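You operate a simulated robot arm through the tools that you are given. There is no shell and no other tool.

The job below is to be done with a simulated two-armed robot. You get a single attempt, and the scene is never put back.

Task
Fit the plate and set the overflow pipe as the test card says.
Fine: tighten both screws; free the yellow screw before sliding the overflow pipe.

It is judged by the outcome, as a careful person would: the job done as asked, and still so three seconds after it is handed in. It fails if anything else is knocked over, pushed out of place, dropped, spilled or broken.

Robot
Two 7-joint arms with fingered hands on one trunk that stands fixed in place. Base frame: the origin is at the foot of the trunk, x ahead of it, y to its left, z up; the work surface is at about z = 0.9. Units: m, degrees, N and s.
The left shoulder is at [0.07, 0.166, 1.318], the right one opposite. With the tool pointing down near the work surface each hand reaches from about 0.1 to 0.94 m from the base axis, measured 20 degrees to its own side. Payload 4.1 kg a hand.
The tool frame of a hand sits at the grasp point between the pads (the TCP): z along the fingers, y along the line on which they close. The tips reach 0.032 m beyond it. The gripper opens to 0.108 m; its body begins 0.038 m behind the TCP. The gripper is a hand of 4 fingers: y runs from the thumb to the fingers, the wrist lies at [-0.016, -0.108, -0.186] in the tool frame, and closing takes about 1.5 s.
Orientation is that of the tool frame in the base frame, as a unit quaternion [x, y, z, w]. With the fingers straight down and the wrist toward the robot, the tool's x, y and z point along [0, 1, 0], [1, 0, 0] and [0, 0, -1] of the base frame.

Tools
- The arms move only by the tool jog_arm. It takes "left_targets", "right_targets" or both (then of equal length, played together; a hand with none holds still); each is a list of rows, each an object of numbers (a shift or turn left out is 0, a gripper value left out holds the last): "tx", "ty", "tz": the shift along the tool's x, y, z in m; "ax", "ay", "az": the turn, a rotation vector about the tool's x, y, z in degrees. In form: [{"tx": .., "ty": .., "tz": .., "ax": .., "ay": .., "az": ..}, ...]. A call has 1 to 20 rows; each row shifts and turns the commanded pose from where the row before left it, along the tool's axes as they then stand. "left_fingers" and "right_fingers" are, for a hand that has rows, the gripper command, from -1 (shut) to 1 (fully open), values between in proportion, set as the call begins (left out, the last holds). Rows are played at 5 a second. More than 0.05 m and 8.6 degrees between two rows, or a gripper value outside its range, and nothing of the call is played. A pose out of reach is approached as far as the arm can. The call stops where the force on the tool passes 60 N (or 10 N more than at its start, if that is more) or the arm is blocked; 0.2 s more then pass. Each finger travels about 0.045 m/s and halts on what it meets, pressing with about 28 N; the grip force reading is that of the motor and also rises with nothing between the fingers. The clock runs only during rows and for 0.2 s after the last one: add rows that do not move to give the fingers time. The reply holds the time, the measured pose of the TCP, the force on the tool along the base axes, the opening and the grip force, in the units named above and with some noise, with the torque about the TCP (base axes, N m) and any sound that the robot's microphone picked up.
- Cameras (640 x 400 px; columns grow to the right, rows downward): "scene" is now at [0.136, 0.0291, 1.5538]; the picture's right is [0.32, -0.95, 0.00], its down [-0.49, -0.17, -0.85] and it looks along [0.81, 0.27, -0.52] (base axes); focal length 291 px, centre (320, 200). "left" rides on the left gripper at [-0.064, -0.093, -0.132] in its tool frame; the picture's right is [-0.80, -0.28, 0.53], its down [0.55, -0.71, 0.45] and it looks along [0.25, 0.65, 0.72] (tool axes); focal length 247 px, centre (320, 200). "right" rides on the right gripper at [0.064, -0.093, -0.132] in its tool frame; the picture's right is [-0.80, 0.28, -0.53], its down [-0.55, -0.71, 0.45] and it looks along [-0.25, 0.65, 0.72] (tool axes); focal length 247 px, centre (320, 200). There is no depth. A picture from a camera that has moved, and an enlarged one, comes with that camera's place and axes in the base frame and with its lens.
- camera(camera): a new picture of that camera. No time passes.
- lift_body(by): slides the trunk up (or, below 0, down) by that many m; the arms and the scene camera ride with it, the base frame stays. It gives what a move gives, with no picture.
- set_fingers(index, middle, ring, thumb_bend, hand): sets how far each is bent, from 0 (flat) to 1 (curled in); at 0.3 the hand is open as for a grip, at 0.7 the pads meet at the TCP. One left out holds its place. A second passes; each finger stops where it meets its share of the squeeze, and holds until it gets a number again. A gripper value or a shape takes the hand back. It gives what a move gives, with no picture; readings hold the bend of each and the force on the fingers (four entries, about 0 where the hand has none), thumb and palm.
- grasp_type(shape, hand): the hand has 4 fingers and takes this shape, open, in about a second: jaw (thumb against the fingers, like two jaws); tri (thumb and two fingers); tip (a fingertip pinch); poke (one finger out to press); point (the index stretched); flat (the hand flat); cup (the hand cupped); fist (a fist). The gripper value then closes the fingers along that shape, each until it touches; the sizes above hold for jaw. It gives what a move gives, with no picture.
- head_to(pan, tilt): turns the head with the scene camera to pan (to the left, within 86 degrees either way) and tilt (down, from -29 to 69), counted from straight ahead of the robot. It gives what a move gives.
- inspect(camera, box): a new picture of the part [left, top, right, bottom] of that camera's present view, enlarged. No time passes.
- close_job(): hands the job in; it is judged then, once.

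Nothing tells you positions but the pictures and the camera data. Unless the task says otherwise, let go and move clear before handing in.

The tools are called by a JSON object that holds its "op" and its "data". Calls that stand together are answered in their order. jog_arm: Moves the arms, as the interface text tells. Its arguments: {"type":"object","properties":{"left_targets":{"type":"array"},"left_fingers":{"type":"number"},"right_targets":{"type":"array"},"right_fingers":{"type":"number"}},"required":[]} The other tools are called the same way: lift_body (by) moves the trunk up or down; grasp_type (shape, hand) gives the hand a shape; set_fingers (index, middle, ring, thumb_bend, hand) moves the fingers one by one; head_to (pan, tilt) turns the head that bears the scene camera; camera (camera) takes a picture; inspect (camera, box) takes an enlarged picture of a part of a camera's view; close_job () hands the job in.

At the start:

```text
clock: 0.0
left_tcp_pos: [0.3699, 0.315, 1.4157]
left_orientation: [0.707, 0.707, 0.0, 0.0]
left_force: [0.7, 0.5, -0.5]
left_wrist_torque: [0.0, 0.0, 0.0]
left_finger_gap: 0.1075
left_grip_force: 0.0
left_shape: jaw
left_bend: [0.3, 0.3, 0.3, 0.3]
left_finger forces: [0.0, 0.0, 0.0, 0.0, 0.0, 0.0]
right_tcp_pos: [0.5872, -0.0089, 1.4198]
right_orientation: [0.707, 0.707, 0.0, 0.001]
right_force: [0.2, -0.1, 0.5]
right_wrist_torque: [-0.03, 0.0, 0.01]
right_finger_gap: 0.1078
right_grip_force: 0.1
right_shape: jaw
right_bend: [0.3, 0.3, 0.3, 0.3]
right_finger forces: [0.0, 0.0, 0.1, 0.0, 0.1, 0.0]
trunk travel left (down, up): [-0.825, 0.115]
head pan, tilt (commanded): [18.7, 31.2]
```

scene: 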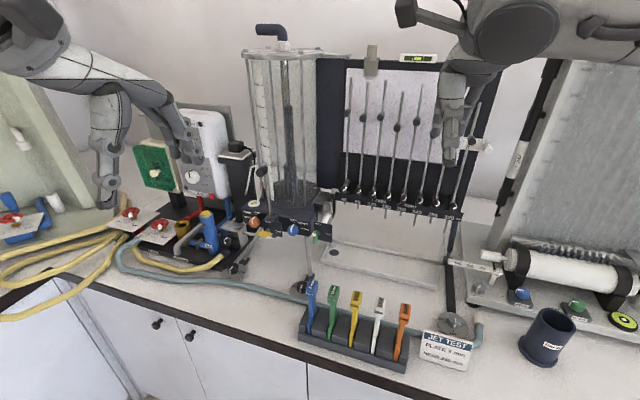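
right: 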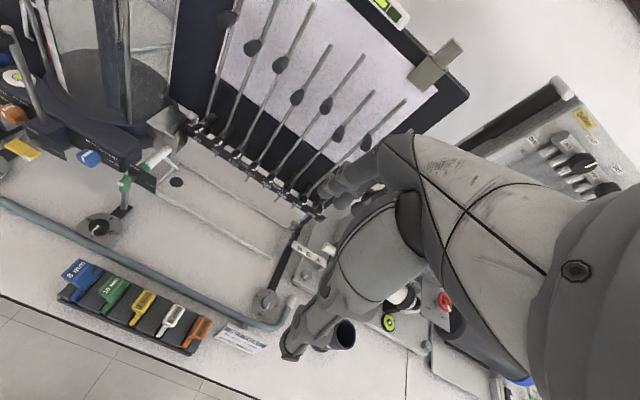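
left: 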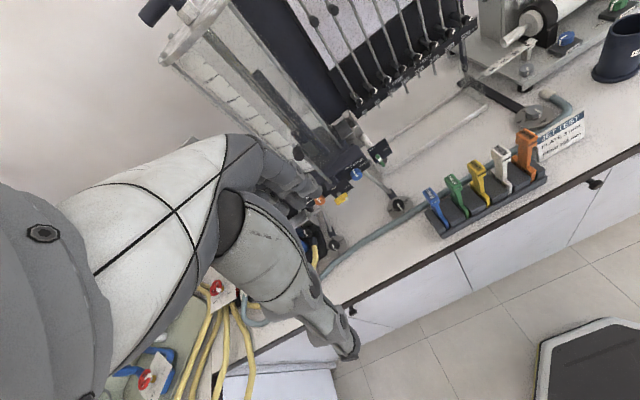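

I see a jet-trajectory apparatus with a clear tank, a rack of coloured orifice plates and a test card on the bench. I will first look closely at the card, the rack and the plate holder.

{"op": "inspect", "data": {"camera": "scene", "box": [400, 310, 500, 375]}}

{"op": "inspect", "data": {"camera": "scene", "box": [290, 270, 430, 370]}}

{"op": "inspect", "data": {"camera": "scene", "box": [220, 170, 350, 260]}}

{"op": "inspect", "data": {"camera": "scene", "box": [230, 20, 350, 110]}}

{"op": "inspect", "data": {"camera": "right", "box": [0, 60, 240, 220]}}

{"op": "inspect", "data": {"camera": "left", "box": [260, 100, 420, 220]}}

```text
6.15 times, centred on (450, 342) of scene
camera zoom: at [0.136, 0.0291, 1.5538], right [0.32, -0.95, 0.0], down [-0.49, -0.17, -0.85], along [0.81, 0.27, -0.52], focal length 1790 px, centre (-480, -677)
```

zoom: 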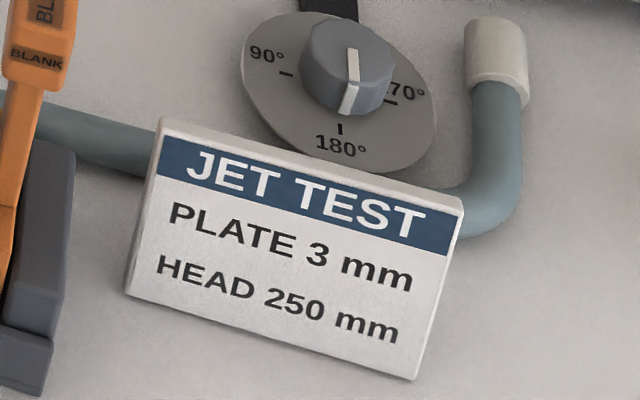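

```text
4.00 times, centred on (360, 320) of scene
camera zoom: at [0.136, 0.0291, 1.5538], right [0.32, -0.95, 0.0], down [-0.49, -0.17, -0.85], along [0.81, 0.27, -0.52], focal length 1164 px, centre (160, -280)
```

zoom: 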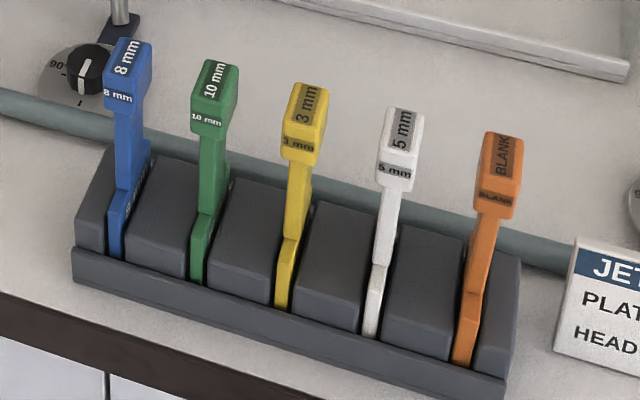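

```text
4.44 times, centred on (285, 215) of scene
camera zoom: at [0.136, 0.0291, 1.5538], right [0.32, -0.95, 0.0], down [-0.49, -0.17, -0.85], along [0.81, 0.27, -0.52], focal length 1293 px, centre (476, 133)
```

zoom: 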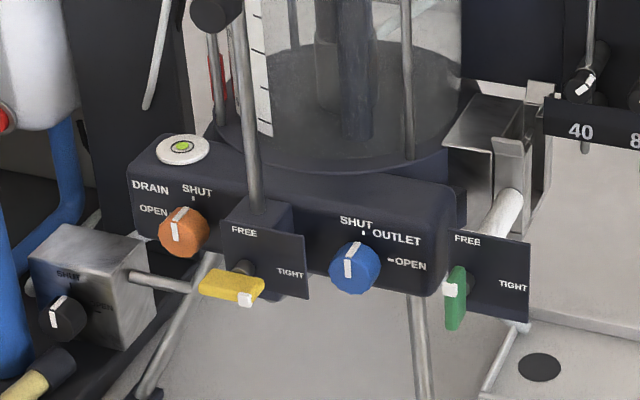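

```text
4.44 times, centred on (290, 65) of scene
camera zoom: at [0.136, 0.0291, 1.5538], right [0.32, -0.95, 0.0], down [-0.49, -0.17, -0.85], along [0.81, 0.27, -0.52], focal length 1293 px, centre (453, 800)
```

zoom: 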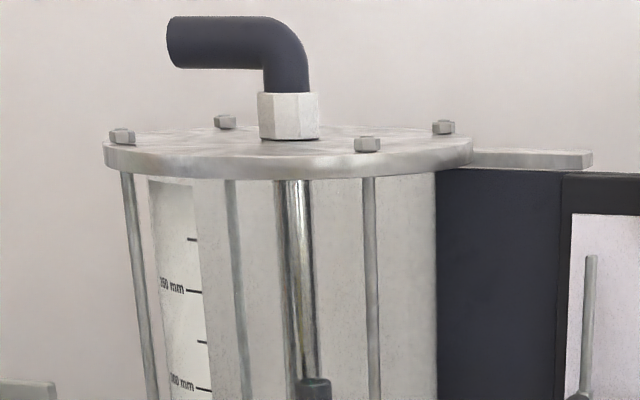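

```text
2.50 times, centred on (120, 140) of right
camera zoom: at [0.4938, 0.0534, 1.5503], right [0.28, -0.8, 0.53], down [-0.71, -0.55, -0.45], along [0.65, -0.25, -0.72], focal length 617 px, centre (820, 350)
```

zoom: 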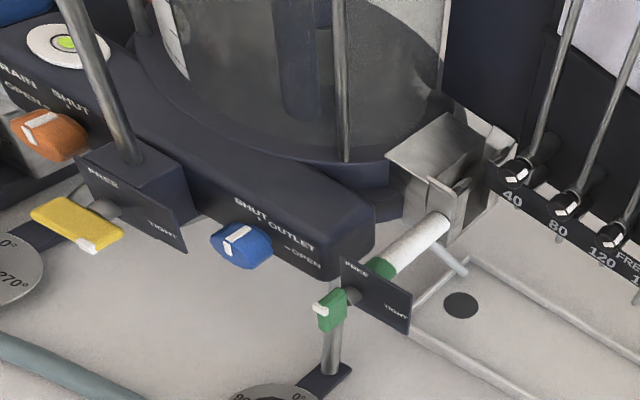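

```text
3.33 times, centred on (340, 160) of left
camera zoom: at [0.2782, 0.2514, 1.547], right [-0.28, -0.8, -0.53], down [-0.71, 0.55, -0.45], along [0.65, 0.25, -0.72], focal length 823 px, centre (253, 333)
```

zoom: 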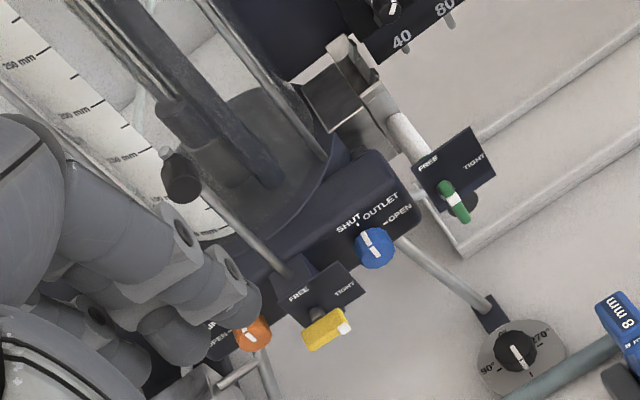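

The card asks for the 3 mm plate (yellow) and a head of 250 mm. The green screw looks FREE and the yellow one TIGHT. Next I look at the tank, the scale and the rod in closer detail.

{"op": "inspect", "data": {"camera": "scene", "box": [230, 40, 330, 120]}}

{"op": "inspect", "data": {"camera": "scene", "box": [230, 110, 330, 190]}}

{"op": "inspect", "data": {"camera": "scene", "box": [230, 160, 290, 200]}}

{"op": "inspect", "data": {"camera": "scene", "box": [300, 180, 350, 245]}}

{"op": "inspect", "data": {"camera": "left", "box": [150, 0, 350, 125]}}

{"op": "inspect", "data": {"camera": "left", "box": [330, 100, 430, 170]}}

{"op": "inspect", "data": {"camera": "right", "box": [0, 0, 140, 90]}}

{"op": "inspect", "data": {"camera": "right", "box": [110, 95, 210, 170]}}

```text
5.00 times, centred on (280, 80) of scene
camera zoom: at [0.136, 0.0291, 1.5538], right [0.32, -0.95, 0.0], down [-0.49, -0.17, -0.85], along [0.81, 0.27, -0.52], focal length 1454 px, centre (520, 800)
```

zoom: 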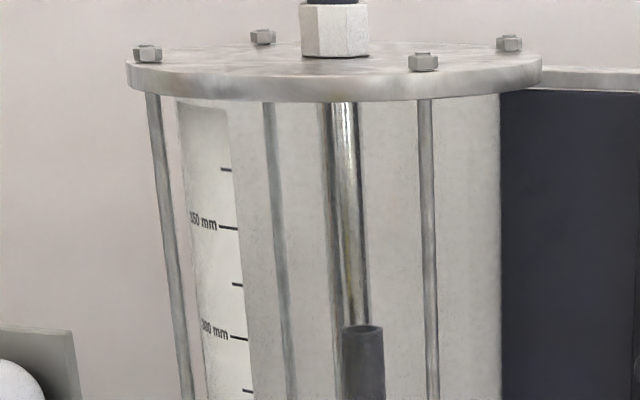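

```text
5.00 times, centred on (280, 150) of scene
camera zoom: at [0.136, 0.0291, 1.5538], right [0.32, -0.95, 0.0], down [-0.49, -0.17, -0.85], along [0.81, 0.27, -0.52], focal length 1454 px, centre (520, 450)
```

zoom: 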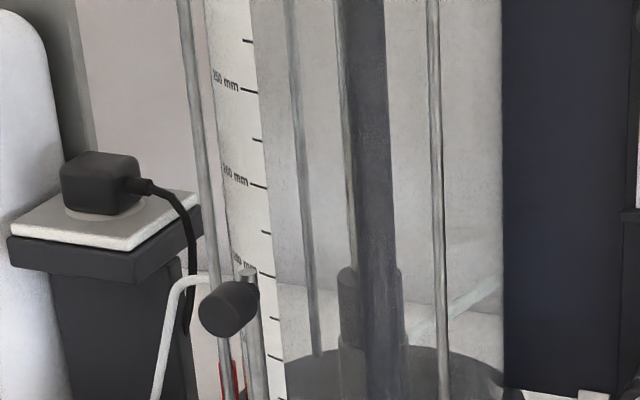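

```text
10.00 times, centred on (260, 180) of scene
camera zoom: at [0.136, 0.0291, 1.5538], right [0.32, -0.95, 0.0], down [-0.49, -0.17, -0.85], along [0.81, 0.27, -0.52], focal length 2909 px, centre (920, 400)
```

zoom: 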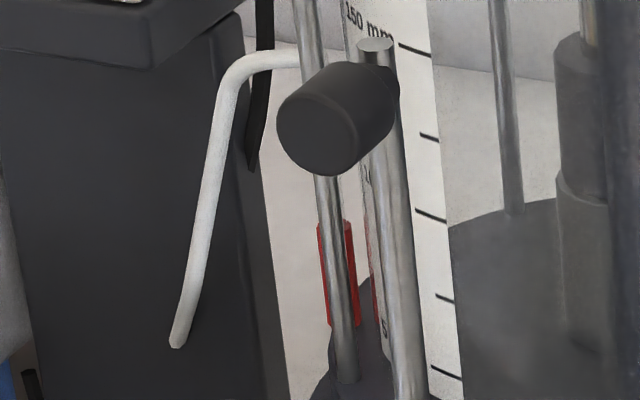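

```text
6.15 times, centred on (325, 212) of scene
camera zoom: at [0.136, 0.0291, 1.5538], right [0.32, -0.95, 0.0], down [-0.49, -0.17, -0.85], along [0.81, 0.27, -0.52], focal length 1790 px, centre (289, 123)
```

zoom: 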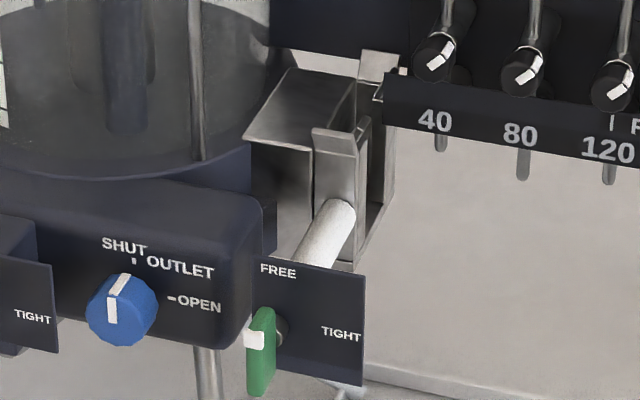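

```text
3.20 times, centred on (250, 62) of left
camera zoom: at [0.2782, 0.2514, 1.547], right [-0.28, -0.8, -0.53], down [-0.71, 0.55, -0.45], along [0.65, 0.25, -0.72], focal length 790 px, centre (544, 640)
```

zoom: 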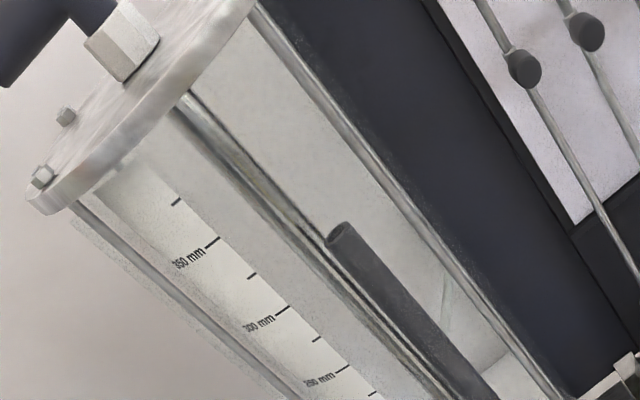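

```text
5.71 times, centred on (380, 135) of left
camera zoom: at [0.2782, 0.2514, 1.547], right [-0.28, -0.8, -0.53], down [-0.71, 0.55, -0.45], along [0.65, 0.25, -0.72], focal length 1411 px, centre (-23, 571)
```

zoom: 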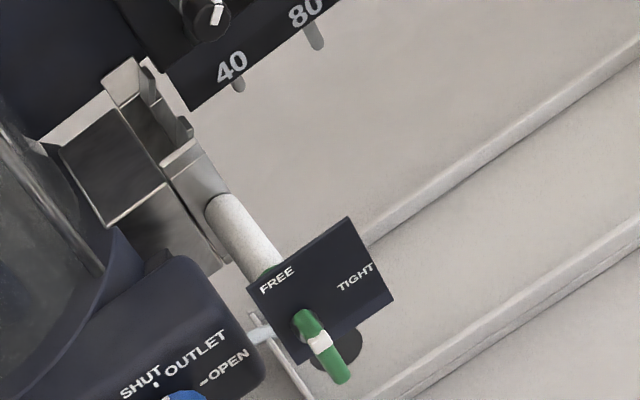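

```text
4.44 times, centred on (70, 45) of right
camera zoom: at [0.4938, 0.0534, 1.5503], right [0.28, -0.8, 0.53], down [-0.71, -0.55, -0.45], along [0.65, -0.25, -0.72], focal length 1098 px, centre (1431, 889)
```

zoom: 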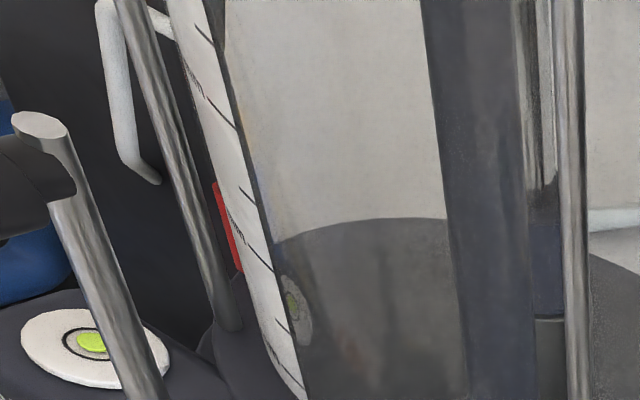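

```text
5.33 times, centred on (160, 132) of right
camera zoom: at [0.4938, 0.0534, 1.5503], right [0.28, -0.8, 0.53], down [-0.71, -0.55, -0.45], along [0.65, -0.25, -0.72], focal length 1317 px, centre (1173, 560)
```

zoom: 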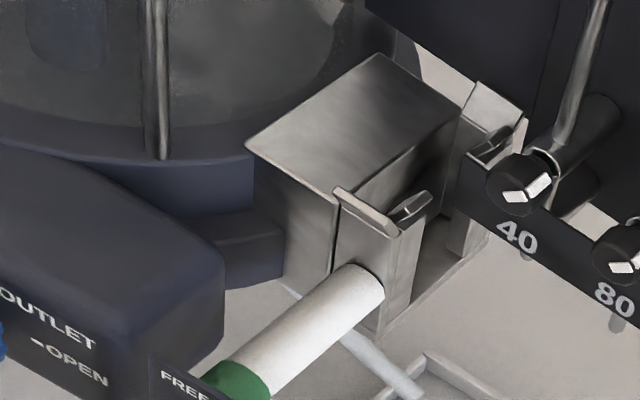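

The pipe top seems to be near the 300 mm mark, with its knob rod above the yellow screw, and the plate slot is the metal box beside the tank. I move the right hand's camera nearer the slot for a clearer view.

{"op": "jog_arm", "data": {"right_targets": [{"tx": 0.032, "ty": 0.018, "tz": 0.03}, {"tx": 0.032, "ty": 0.018, "tz": 0.03}, {"tx": 0.032, "ty": 0.018, "tz": 0.03}, {"tx": 0.032, "ty": 0.018, "tz": 0.03}]}}

{"op": "camera", "data": {"camera": "right"}}

{"op": "camera", "data": {"camera": "scene"}}

```text
clock: 1.0
left_tcp_pos: [0.3728, 0.3171, 1.415]
left_orientation: [0.708, 0.706, -0.001, 0.0]
left_force: [-0.2, -0.1, 0.4]
left_wrist_torque: [0.01, 0.03, -0.03]
left_finger_gap: 0.1073
left_grip_force: 0.0
left_shape: jaw
left_bend: [0.3, 0.3, 0.3, 0.3]
left_finger forces: [0.0, 0.0, 0.1, 0.0, 0.1, 0.0]
right_tcp_pos: [0.6612, 0.1206, 1.2972]
right_orientation: [0.707, 0.707, -0.001, 0.001]
right_force: [0.1, 0.5, -0.4]
right_wrist_torque: [-0.01, 0.0, -0.01]
right_finger_gap: 0.1075
right_grip_force: 0.0
right_shape: jaw
right_bend: [0.3, 0.3, 0.3, 0.3]
right_finger forces: [0.0, 0.0, 0.0, 0.0, 0.1, 0.0]
trunk travel left (down, up): [-0.825, 0.115]
head pan, tilt (commanded): [18.7, 31.2]
```

```text
taken
camera right: at [0.568, 0.185, 1.4268], right [0.28, -0.8, 0.53], down [-0.71, -0.55, -0.45], along [0.65, -0.25, -0.72], focal length 247 px, centre (320, 200)
```

right: 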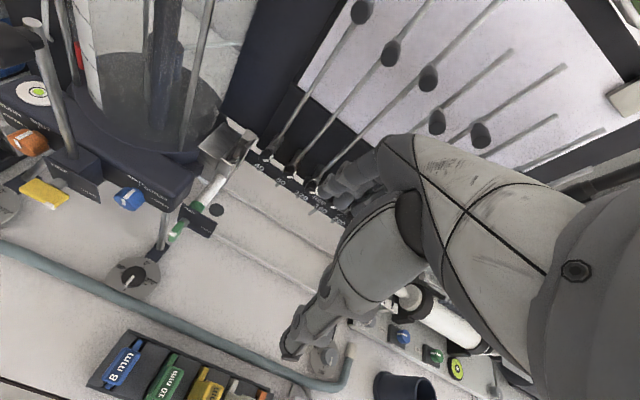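

```text
taken
camera scene: at [0.1379, 0.0317, 1.5536], right [0.32, -0.95, 0.0], down [-0.49, -0.17, -0.85], along [0.81, 0.27, -0.52], focal length 291 px, centre (320, 200)
```

scene: 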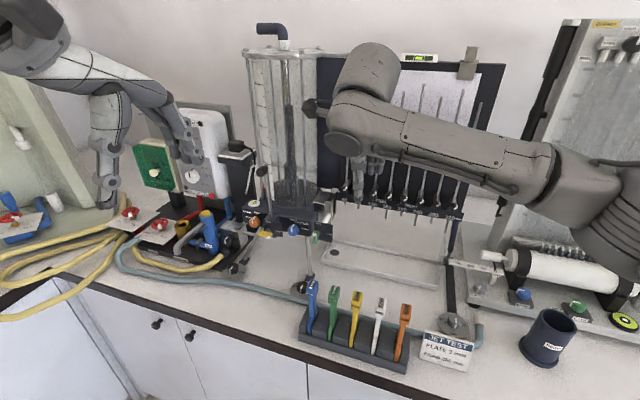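

The slot box is now in the upper-left of the right camera's view. I zoom in on it, on the screws and on the rack handles.

{"op": "inspect", "data": {"camera": "right", "box": [150, 100, 270, 260]}}

{"op": "inspect", "data": {"camera": "right", "box": [190, 110, 270, 160]}}

{"op": "inspect", "data": {"camera": "right", "box": [0, 130, 120, 220]}}

{"op": "inspect", "data": {"camera": "right", "box": [80, 320, 280, 400]}}

```text
2.50 times, centred on (210, 180) of right
camera zoom: at [0.568, 0.185, 1.4268], right [0.28, -0.8, 0.53], down [-0.71, -0.55, -0.45], along [0.65, -0.25, -0.72], focal length 617 px, centre (595, 250)
```

zoom: 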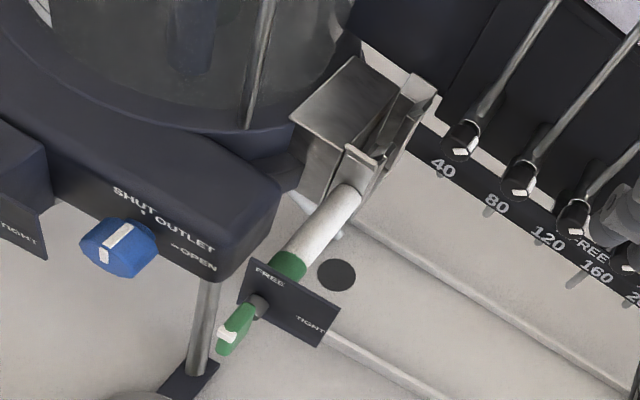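

```text
8.00 times, centred on (230, 135) of right
camera zoom: at [0.568, 0.185, 1.4268], right [0.28, -0.8, 0.53], down [-0.71, -0.55, -0.45], along [0.65, -0.25, -0.72], focal length 1976 px, centre (1040, 720)
```

zoom: 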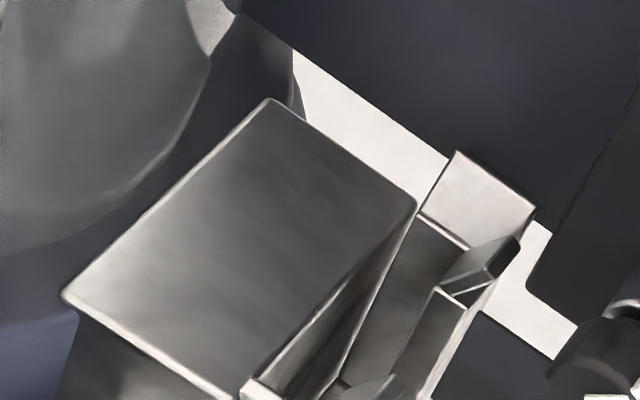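

```text
4.44 times, centred on (60, 175) of right
camera zoom: at [0.568, 0.185, 1.4268], right [0.28, -0.8, 0.53], down [-0.71, -0.55, -0.45], along [0.65, -0.25, -0.72], focal length 1098 px, centre (1476, 311)
```

zoom: 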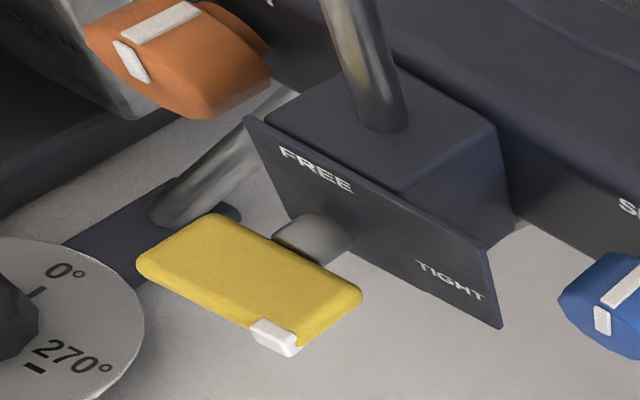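

```text
3.20 times, centred on (180, 360) of right
camera zoom: at [0.568, 0.185, 1.4268], right [0.28, -0.8, 0.53], down [-0.71, -0.55, -0.45], along [0.65, -0.25, -0.72], focal length 790 px, centre (768, -312)
```

zoom: 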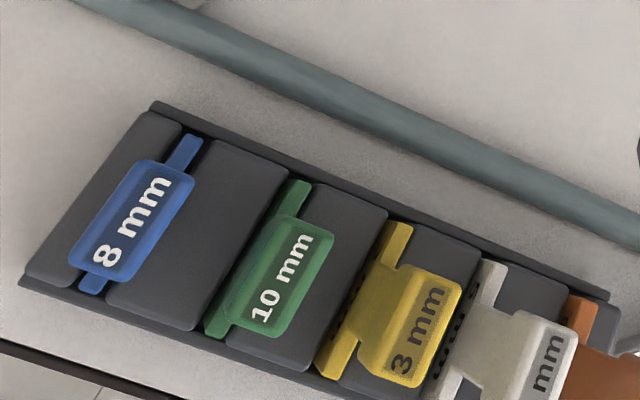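

Both the plate handles and the slot appear aligned with the base x axis, slot near (0.825, 0.232) with needle "40" just to its right. Now I check how the fingers look in different shapes.

{"op": "inspect", "data": {"camera": "scene", "box": [310, 100, 430, 220]}}

{"op": "grasp_type", "data": {"hand": "right", "shape": "tip"}}

{"op": "inspect", "data": {"camera": "scene", "box": [310, 100, 430, 220]}}

{"op": "camera", "data": {"camera": "right"}}

{"op": "grasp_type", "data": {"hand": "right", "shape": "tri"}}

{"op": "inspect", "data": {"camera": "scene", "box": [310, 100, 430, 220]}}

{"op": "camera", "data": {"camera": "right"}}

```text
3.33 times, centred on (370, 160) of scene
camera zoom: at [0.1379, 0.0317, 1.5536], right [0.32, -0.95, 0.0], down [-0.49, -0.17, -0.85], along [0.81, 0.27, -0.52], focal length 970 px, centre (153, 333)
```

zoom: 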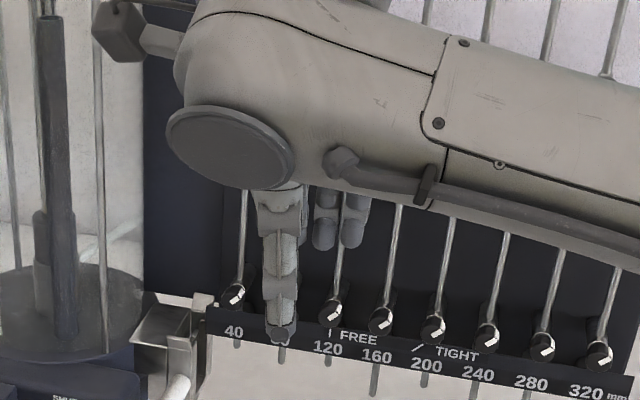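

```text
clock: 1.9
left_tcp_pos: [0.3695, 0.3153, 1.4154]
left_orientation: [0.707, 0.707, 0.0, 0.0]
left_force: [0.1, 0.0, -0.7]
left_wrist_torque: [0.02, 0.02, 0.0]
left_finger_gap: 0.1076
left_grip_force: 0.0
left_shape: jaw
left_bend: [0.3, 0.3, 0.3, 0.3]
left_finger forces: [0.0, 0.0, 0.1, 0.1, 0.0, 0.1]
right_tcp_pos: [0.6587, 0.1166, 1.2989]
right_orientation: [0.707, 0.708, 0.0, 0.0]
right_force: [0.9, 0.6, 0.3]
right_wrist_torque: [-0.01, -0.03, 0.01]
right_finger_gap: 0.1075
right_grip_force: 0.1
right_shape: tip
right_bend: [0.3, 0.98, 0.99, 0.3]
right_finger forces: [0.0, 0.0, 0.0, 0.0, 0.0, 0.0]
trunk travel left (down, up): [-0.825, 0.115]
head pan, tilt (commanded): [18.7, 31.2]
```

```text
3.33 times, centred on (370, 160) of scene
camera zoom: at [0.1355, 0.0285, 1.5539], right [0.32, -0.95, 0.0], down [-0.49, -0.17, -0.86], along [0.81, 0.27, -0.52], focal length 970 px, centre (153, 333)
```

zoom: 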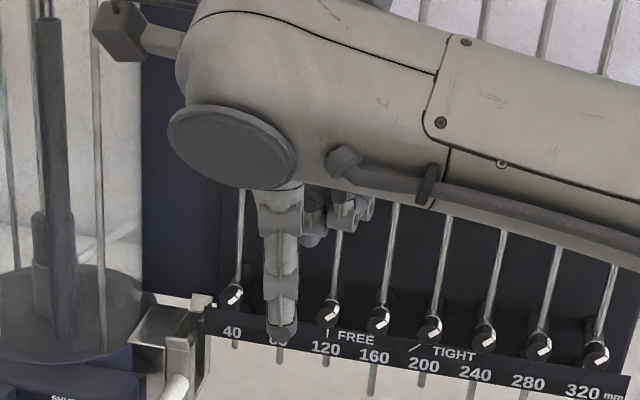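

```text
taken
camera right: at [0.5655, 0.1816, 1.4284], right [0.28, -0.8, 0.53], down [-0.71, -0.55, -0.45], along [0.65, -0.25, -0.72], focal length 247 px, centre (320, 200)
```

right: 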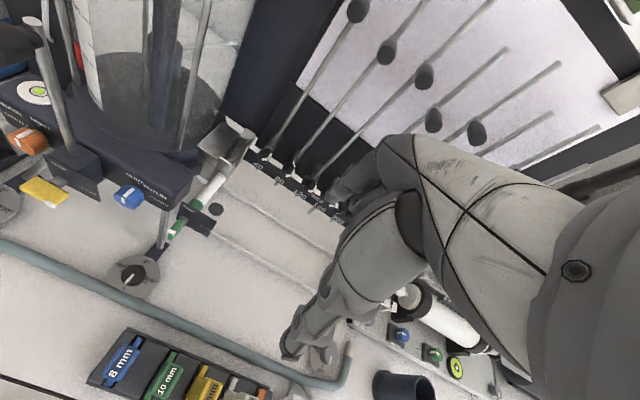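

```text
clock: 2.8
left_tcp_pos: [0.371, 0.3158, 1.4165]
left_orientation: [0.707, 0.707, 0.0, -0.001]
left_force: [-0.2, -0.2, -0.3]
left_wrist_torque: [0.0, -0.01, 0.01]
left_finger_gap: 0.1074
left_grip_force: 0.0
left_shape: jaw
left_bend: [0.3, 0.3, 0.3, 0.3]
left_finger forces: [0.1, 0.1, 0.0, 0.0, 0.0, 0.0]
right_tcp_pos: [0.6589, 0.1186, 1.298]
right_orientation: [0.707, 0.707, 0.0, 0.0]
right_force: [-0.2, -0.5, 0.2]
right_wrist_torque: [0.03, -0.01, 0.04]
right_finger_gap: 0.1076
right_grip_force: 0.1
right_shape: tri
right_bend: [0.3, 0.3, 0.99, 0.3]
right_finger forces: [0.1, 0.0, 0.1, 0.0, 0.0, 0.0]
trunk travel left (down, up): [-0.825, 0.115]
head pan, tilt (commanded): [18.7, 31.2]
```

```text
3.33 times, centred on (370, 160) of scene
camera zoom: at [0.1361, 0.0294, 1.5538], right [0.32, -0.95, 0.0], down [-0.49, -0.17, -0.85], along [0.81, 0.27, -0.52], focal length 970 px, centre (153, 333)
```

zoom: 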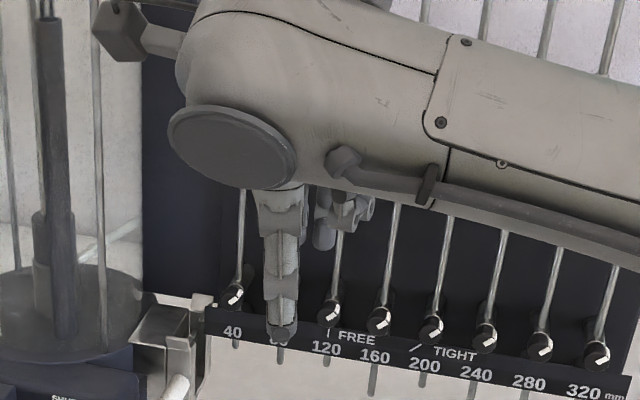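

```text
taken
camera right: at [0.5661, 0.1824, 1.428], right [0.28, -0.8, 0.53], down [-0.71, -0.55, -0.45], along [0.65, -0.25, -0.72], focal length 247 px, centre (320, 200)
```

right: 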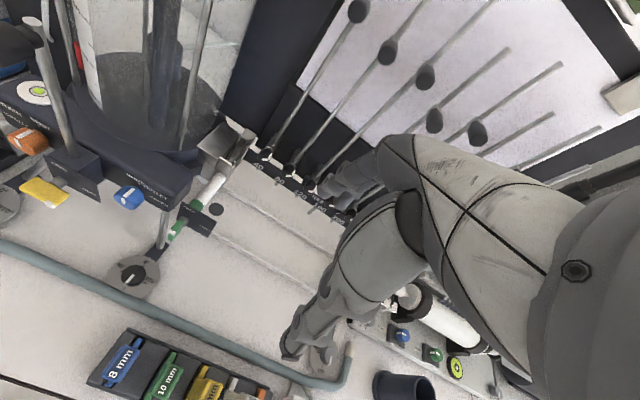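

I look at the right hand's fingers through the left camera.

{"op": "camera", "data": {"camera": "left"}}

{"op": "inspect", "data": {"camera": "left", "box": [340, 0, 460, 130]}}

```text
taken
camera left: at [0.2784, 0.2517, 1.5469], right [-0.28, -0.8, -0.53], down [-0.71, 0.55, -0.45], along [0.65, 0.25, -0.72], focal length 247 px, centre (320, 200)
```

left: 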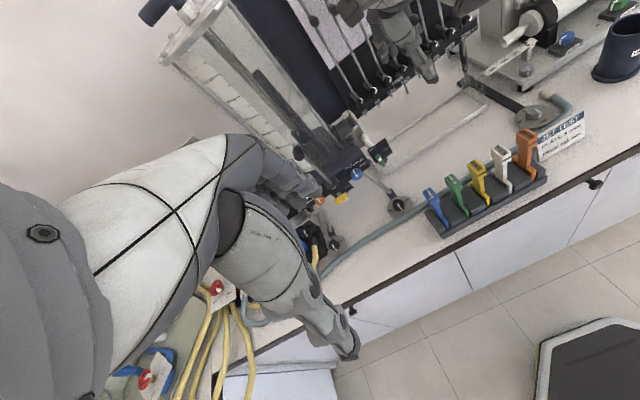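

```text
3.08 times, centred on (400, 65) of left
camera zoom: at [0.2784, 0.2517, 1.5469], right [-0.28, -0.8, -0.53], down [-0.71, 0.55, -0.45], along [0.65, 0.25, -0.72], focal length 760 px, centre (74, 615)
```

zoom: 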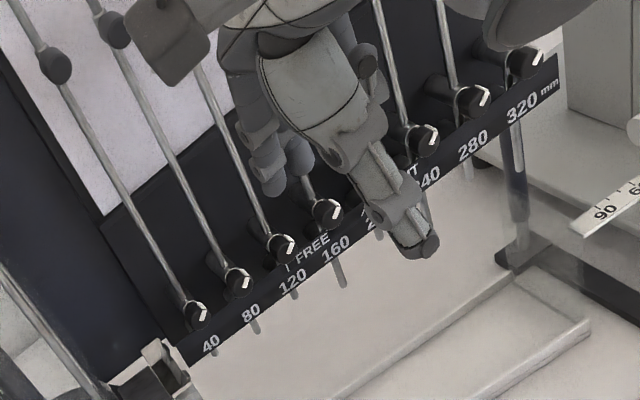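

I put the left hand in the poke shape and look at it, so I know where the finger tip lies for turning the screws.

{"op": "grasp_type", "data": {"hand": "left", "shape": "poke"}}

{"op": "inspect", "data": {"camera": "scene", "box": [60, 80, 220, 220]}}

{"op": "camera", "data": {"camera": "left"}}

```text
clock: 3.7
left_tcp_pos: [0.3694, 0.3161, 1.4147]
left_orientation: [0.708, 0.707, 0.0, -0.001]
left_force: [0.1, -1.4, -0.8]
left_wrist_torque: [0.01, 0.0, 0.0]
left_finger_gap: 0.0001
left_grip_force: 0.0
left_shape: poke
left_bend: [0.7, 0.7, 0.99, 1.0]
left_finger forces: [0.0, 0.0, 0.1, 0.1, 0.1, 0.0]
right_tcp_pos: [0.6592, 0.1178, 1.2984]
right_orientation: [0.707, 0.708, 0.0, 0.0]
right_force: [0.5, 0.4, -0.7]
right_wrist_torque: [0.0, -0.01, 0.04]
right_finger_gap: 0.1077
right_grip_force: 0.0
right_shape: tri
right_bend: [0.3, 0.3, 0.99, 0.3]
right_finger forces: [0.0, 0.0, 0.1, 0.1, 0.0, 0.0]
trunk travel left (down, up): [-0.825, 0.115]
head pan, tilt (commanded): [18.7, 31.2]
```

```text
2.86 times, centred on (140, 150) of scene
camera zoom: at [0.136, 0.0291, 1.5538], right [0.32, -0.95, 0.0], down [-0.49, -0.17, -0.85], along [0.81, 0.27, -0.52], focal length 831 px, centre (834, 343)
```

zoom: 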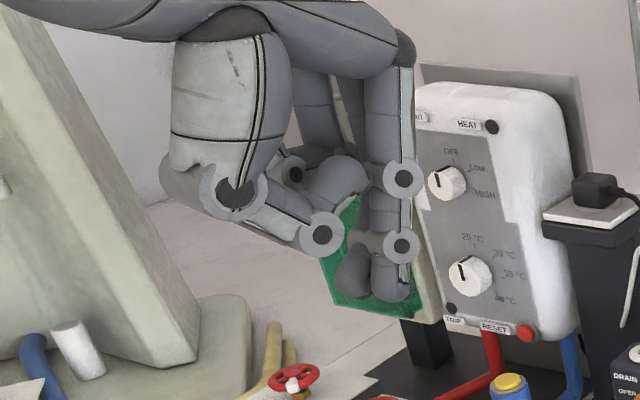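

```text
taken
camera left: at [0.2782, 0.2514, 1.5469], right [-0.28, -0.8, -0.53], down [-0.71, 0.55, -0.45], along [0.65, 0.25, -0.72], focal length 247 px, centre (320, 200)
```

left: 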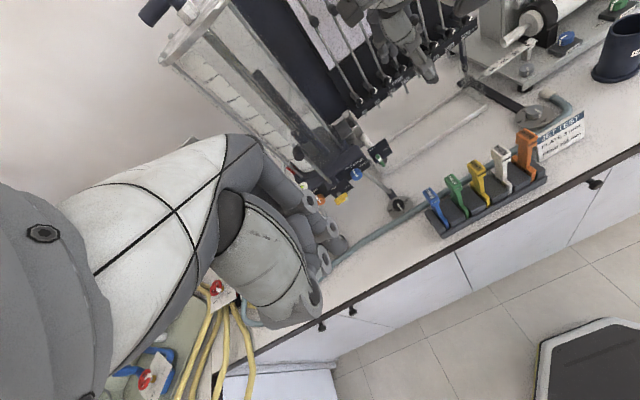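

In the poke shape two finger tips point straight down. I bring the left hand forward for a closer look at the screws and knob rod.

{"op": "jog_arm", "data": {"left_targets": [{"tx": 0.021, "ty": 0.026, "tz": 0.017}, {"tx": 0.021, "ty": 0.026, "tz": 0.017}, {"tx": 0.021, "ty": 0.026, "tz": 0.017}, {"tx": 0.021, "ty": 0.026, "tz": 0.017}, {"tx": 0.021, "ty": 0.026, "tz": 0.017}]}}

{"op": "camera", "data": {"camera": "left"}}

{"op": "camera", "data": {"camera": "scene"}}

{"op": "inspect", "data": {"camera": "left", "box": [340, 140, 460, 220]}}

```text
clock: 4.9
left_tcp_pos: [0.5016, 0.4223, 1.3285]
left_orientation: [0.707, 0.707, 0.0, -0.001]
left_force: [-0.3, 0.0, 0.4]
left_wrist_torque: [0.01, 0.03, 0.01]
left_finger_gap: 0.0
left_grip_force: 0.1
left_shape: poke
left_bend: [0.7, 0.7, 0.99, 1.0]
left_finger forces: [0.0, 0.0, 0.0, 0.1, 0.0, 0.0]
right_tcp_pos: [0.6612, 0.1182, 1.2968]
right_orientation: [0.707, 0.707, 0.0, -0.001]
right_force: [-0.4, 0.2, -1.0]
right_wrist_torque: [0.0, 0.0, -0.01]
right_finger_gap: 0.1076
right_grip_force: 0.0
right_shape: tri
right_bend: [0.3, 0.3, 0.99, 0.3]
right_finger forces: [0.0, 0.0, 0.0, 0.1, 0.1, 0.0]
trunk travel left (down, up): [-0.825, 0.115]
head pan, tilt (commanded): [18.7, 31.2]
```

```text
taken
camera left: at [0.4105, 0.358, 1.4589], right [-0.28, -0.8, -0.53], down [-0.71, 0.55, -0.45], along [0.65, 0.25, -0.72], focal length 247 px, centre (320, 200)
```

left: 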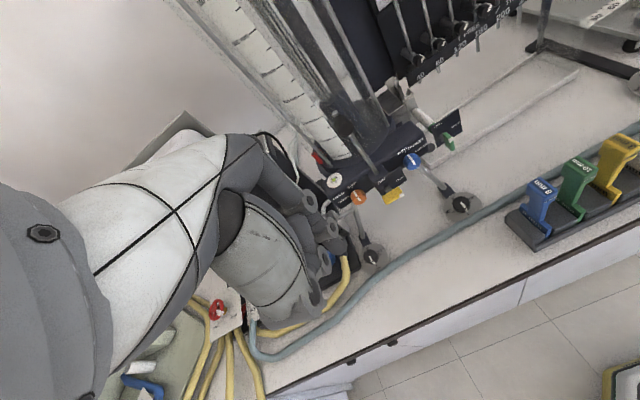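

```text
taken
camera scene: at [0.1376, 0.0305, 1.5536], right [0.32, -0.95, 0.0], down [-0.49, -0.17, -0.85], along [0.81, 0.27, -0.52], focal length 291 px, centre (320, 200)
```

scene: 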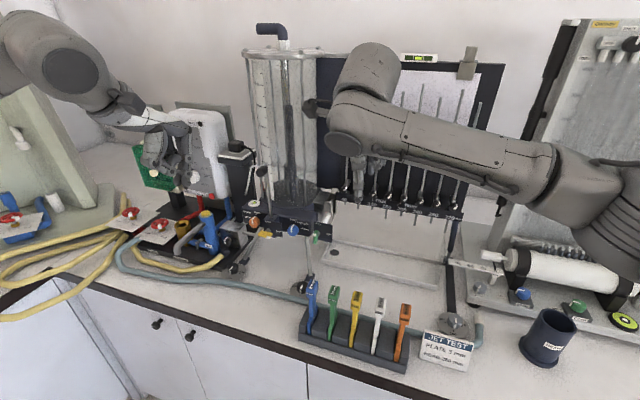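

```text
5.00 times, centred on (400, 180) of left
camera zoom: at [0.4105, 0.358, 1.4589], right [-0.28, -0.8, -0.53], down [-0.71, 0.55, -0.45], along [0.65, 0.25, -0.72], focal length 1235 px, centre (-80, 300)
```

zoom: 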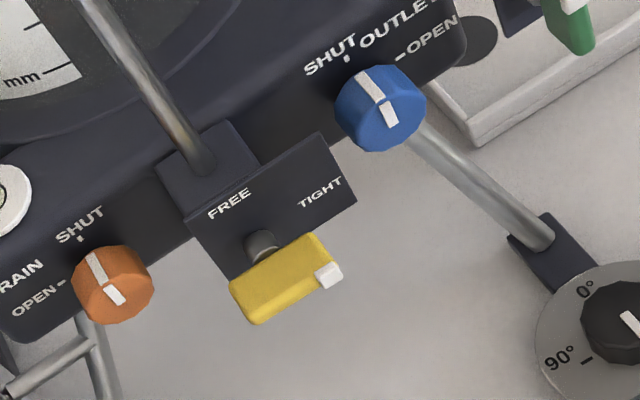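

The yellow blade is at about (0.664, 0.3615, 1.078) lying horizontal (TIGHT), with FREE straight up. I extend only the left index finger, tilt the left hand 45° so it clears the rod, and shift the right hand so that its camera can watch.

{"op": "set_fingers", "data": {"hand": "left", "index": 0.7, "middle": 1.0, "ring": 1.0, "thumb_bend": 1.0}}

{"op": "jog_arm", "data": {"left_targets": [{"ax": -7.5}, {"ax": -7.5}, {"ax": -7.5}, {"ax": -7.5}, {"ax": -7.5}, {"ax": -7.5}], "right_targets": [{"tx": 0.00833, "ty": -0.01, "tz": -0.00833}, {"tx": 0.00833, "ty": -0.01, "tz": -0.00833}, {"tx": 0.00833, "ty": -0.01, "tz": -0.00833}, {"tx": 0.00833, "ty": -0.01, "tz": -0.00833}, {"tx": 0.00833, "ty": -0.01, "tz": -0.00833}, {"tx": 0.00833, "ty": -0.01, "tz": -0.00833}]}}

{"op": "camera", "data": {"camera": "right"}}

{"op": "camera", "data": {"camera": "scene"}}

{"op": "camera", "data": {"camera": "left"}}

```text
clock: 5.9
left_tcp_pos: [0.5003, 0.4214, 1.3279]
left_orientation: [0.707, 0.707, 0.0, 0.0]
left_force: [0.5, 0.8, -0.2]
left_wrist_torque: [0.0, -0.02, -0.01]
left_finger_gap: 0.026
left_grip_force: 0.0
left_shape: fingers
left_bend: [0.66, 1.0, 1.0, 1.0]
left_finger forces: [0.1, 0.0, 0.0, 0.0, 0.1, 0.1]
right_tcp_pos: [0.6595, 0.1177, 1.2974]
right_orientation: [0.707, 0.707, 0.0, 0.0]
right_force: [-0.1, 0.1, -0.3]
right_wrist_torque: [-0.02, 0.0, 0.02]
right_finger_gap: 0.1076
right_grip_force: 0.0
right_shape: tri
right_bend: [0.3, 0.3, 0.99, 0.3]
right_finger forces: [0.1, 0.0, 0.0, 0.0, 0.0, 0.0]
trunk travel left (down, up): [-0.825, 0.115]
head pan, tilt (commanded): [18.7, 31.2]
```

```text
clock: 7.3
left_tcp_pos: [0.5002, 0.4216, 1.33]
left_orientation: [0.654, 0.652, 0.27, 0.272]
left_force: [-0.1, -0.4, 0.2]
left_wrist_torque: [-0.01, 0.03, 0.02]
left_finger_gap: 0.0256
left_grip_force: 0.0
left_shape: fingers
left_bend: [0.66, 1.0, 1.0, 1.0]
left_finger forces: [0.0, 0.0, 0.0, 0.0, 0.1, 0.1]
right_tcp_pos: [0.5995, 0.1677, 1.3491]
right_orientation: [0.707, 0.708, 0.0, 0.0]
right_force: [0.3, 1.5, -0.3]
right_wrist_torque: [0.03, -0.02, -0.01]
right_finger_gap: 0.1078
right_grip_force: 0.0
right_shape: tri
right_bend: [0.3, 0.3, 0.99, 0.3]
right_finger forces: [0.1, 0.0, 0.1, 0.0, 0.0, 0.0]
trunk travel left (down, up): [-0.825, 0.115]
head pan, tilt (commanded): [18.7, 31.2]
```

```text
taken
camera right: at [0.506, 0.2319, 1.4801], right [0.28, -0.8, 0.53], down [-0.71, -0.55, -0.45], along [0.65, -0.25, -0.72], focal length 247 px, centre (320, 200)
```

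right: 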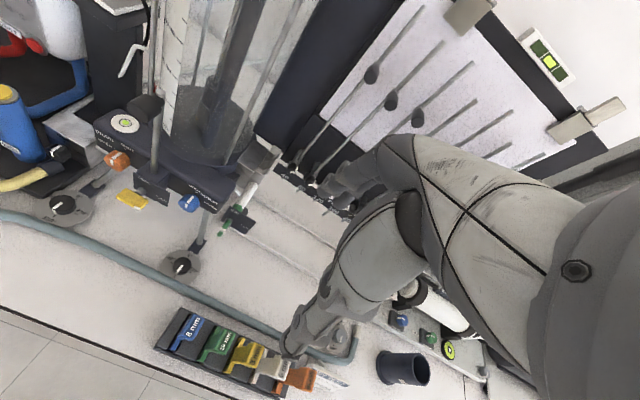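

```text
taken
camera scene: at [0.1353, 0.0302, 1.5539], right [0.32, -0.95, 0.0], down [-0.49, -0.17, -0.86], along [0.81, 0.27, -0.52], focal length 291 px, centre (320, 200)
```

scene: 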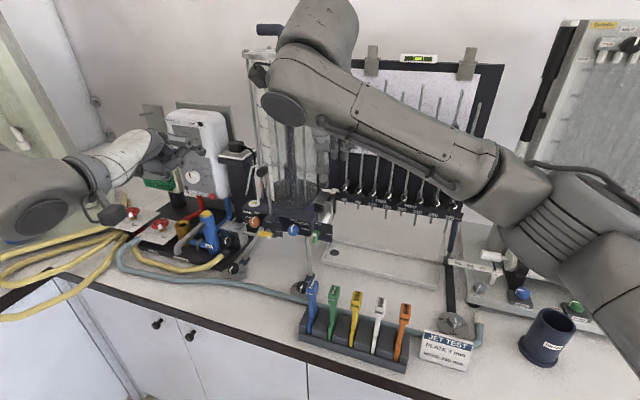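

```text
taken
camera left: at [0.3416, 0.3574, 1.3574], right [0.18, -0.8, -0.58], down [-0.18, 0.55, -0.82], along [0.97, 0.25, -0.05], focal length 247 px, centre (320, 200)
```

left: 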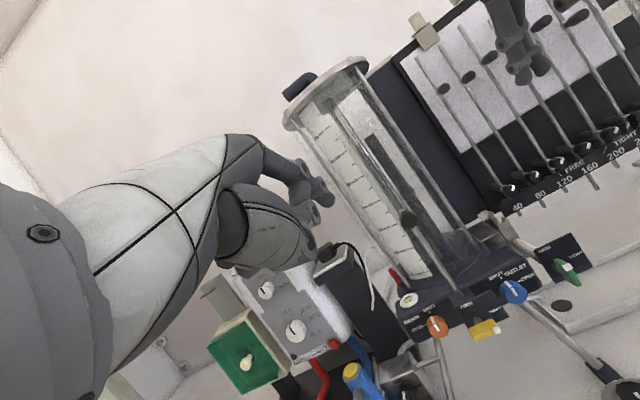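

The left camera is now almost level with the scale, so I use it to read the pipe's present level.

{"op": "inspect", "data": {"camera": "left", "box": [290, 90, 420, 200]}}

{"op": "inspect", "data": {"camera": "left", "box": [380, 190, 500, 350]}}

{"op": "inspect", "data": {"camera": "right", "box": [90, 80, 210, 220]}}

```text
3.64 times, centred on (355, 145) of left
camera zoom: at [0.3416, 0.3574, 1.3574], right [0.18, -0.8, -0.58], down [-0.18, 0.55, -0.82], along [0.97, 0.25, -0.05], focal length 898 px, centre (193, 400)
```

zoom: 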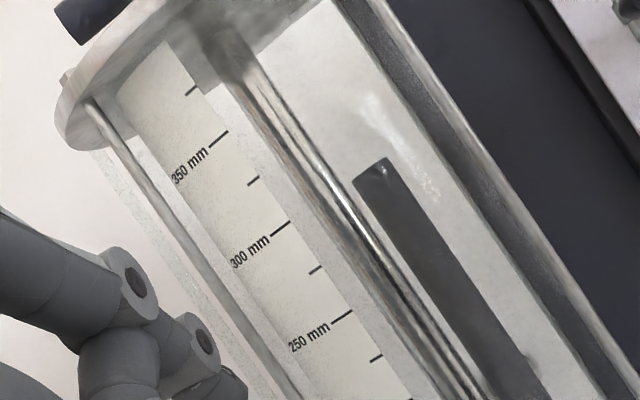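

```text
2.50 times, centred on (440, 270) of left
camera zoom: at [0.3416, 0.3574, 1.3574], right [0.18, -0.8, -0.58], down [-0.18, 0.55, -0.82], along [0.97, 0.25, -0.05], focal length 617 px, centre (20, 25)
```

zoom: 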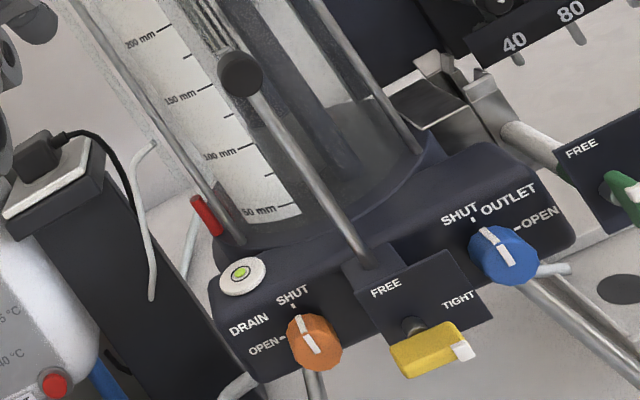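

```text
2.86 times, centred on (150, 150) of right
camera zoom: at [0.506, 0.2319, 1.4801], right [0.28, -0.8, 0.53], down [-0.71, -0.55, -0.45], along [0.65, -0.25, -0.72], focal length 706 px, centre (806, 343)
```

zoom: 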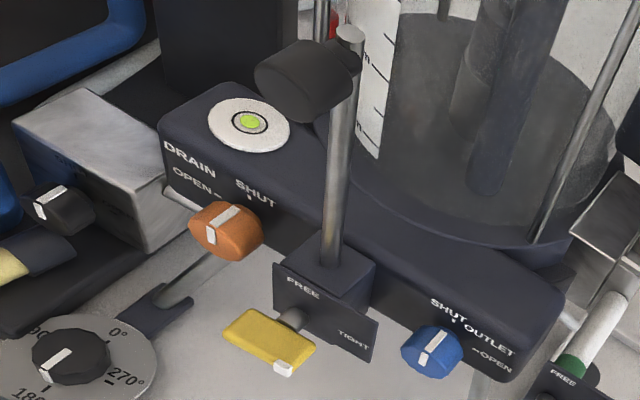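

The pipe top is level with the 300 mm mark, so it must come down 50 mm. I now bring the left index tip toward a point above the left end of the yellow blade.

{"op": "jog_arm", "data": {"left_targets": [{"tx": -0.00742, "ty": -0.00767, "tz": 0.03877}, {"tx": -0.00742, "ty": -0.00767, "tz": 0.03877}, {"tx": -0.00742, "ty": -0.00767, "tz": 0.03877}, {"tx": -0.00742, "ty": -0.00767, "tz": 0.03877}, {"tx": -0.00742, "ty": -0.00767, "tz": 0.03877}]}}

{"op": "camera", "data": {"camera": "right"}}

{"op": "inspect", "data": {"camera": "right", "box": [70, 110, 210, 230]}}

{"op": "inspect", "data": {"camera": "scene", "box": [210, 180, 330, 270]}}

{"op": "camera", "data": {"camera": "left"}}

```text
clock: 8.5
left_tcp_pos: [0.6126, 0.3816, 1.1659]
left_orientation: [0.654, 0.653, 0.269, 0.27]
left_force: [0.2, 0.2, 0.0]
left_wrist_torque: [0.0, -0.03, 0.0]
left_finger_gap: 0.0253
left_grip_force: 0.1
left_shape: fingers
left_bend: [0.66, 1.0, 1.0, 1.0]
left_finger forces: [0.0, 0.1, 0.1, 0.0, 0.0, 0.0]
right_tcp_pos: [0.6018, 0.1668, 1.3486]
right_orientation: [0.707, 0.707, -0.001, 0.0]
right_force: [0.0, 0.3, -0.2]
right_wrist_torque: [0.0, 0.01, -0.04]
right_finger_gap: 0.1079
right_grip_force: 0.0
right_shape: tri
right_bend: [0.3, 0.3, 0.99, 0.3]
right_finger forces: [0.1, 0.1, 0.0, 0.1, 0.0, 0.1]
trunk travel left (down, up): [-0.825, 0.115]
head pan, tilt (commanded): [18.7, 31.2]
```

```text
taken
camera right: at [0.5084, 0.2313, 1.4792], right [0.28, -0.8, 0.53], down [-0.71, -0.55, -0.45], along [0.65, -0.25, -0.72], focal length 247 px, centre (320, 200)
```

right: 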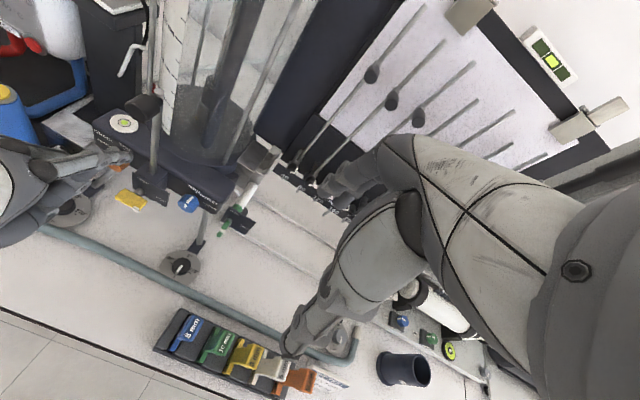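

```text
3.33 times, centred on (140, 170) of right
camera zoom: at [0.5084, 0.2313, 1.4792], right [0.28, -0.8, 0.53], down [-0.71, -0.55, -0.45], along [0.65, -0.25, -0.72], focal length 823 px, centre (920, 300)
```

zoom: 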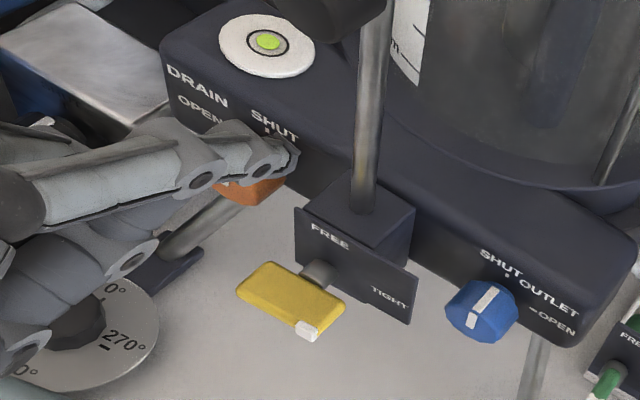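

```text
4.44 times, centred on (270, 225) of scene
camera zoom: at [0.1378, 0.0294, 1.5537], right [0.32, -0.95, 0.0], down [-0.49, -0.17, -0.85], along [0.81, 0.27, -0.52], focal length 1293 px, centre (542, 89)
```

zoom: 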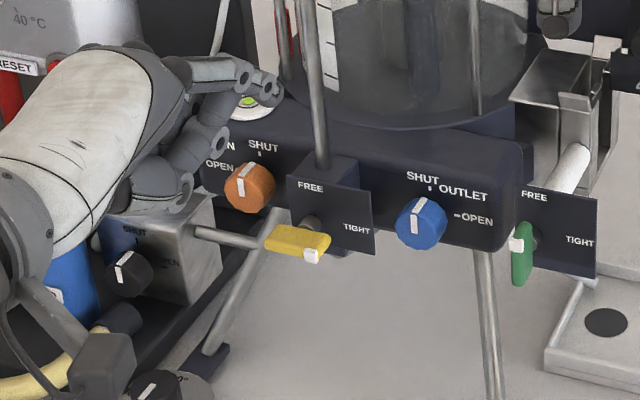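

```text
taken
camera left: at [0.4539, 0.3181, 1.1931], right [0.18, -0.8, -0.58], down [-0.18, 0.55, -0.82], along [0.97, 0.25, -0.05], focal length 247 px, centre (320, 200)
```

left: 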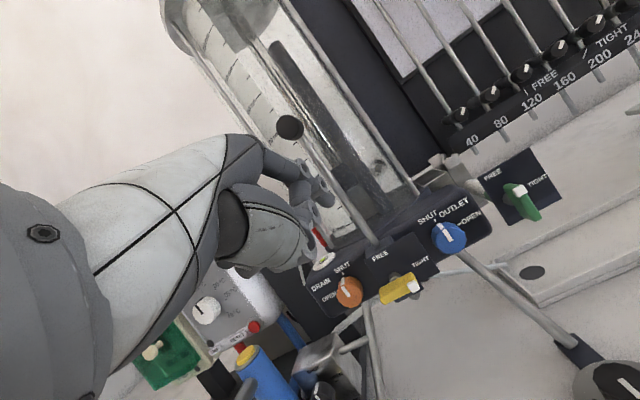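

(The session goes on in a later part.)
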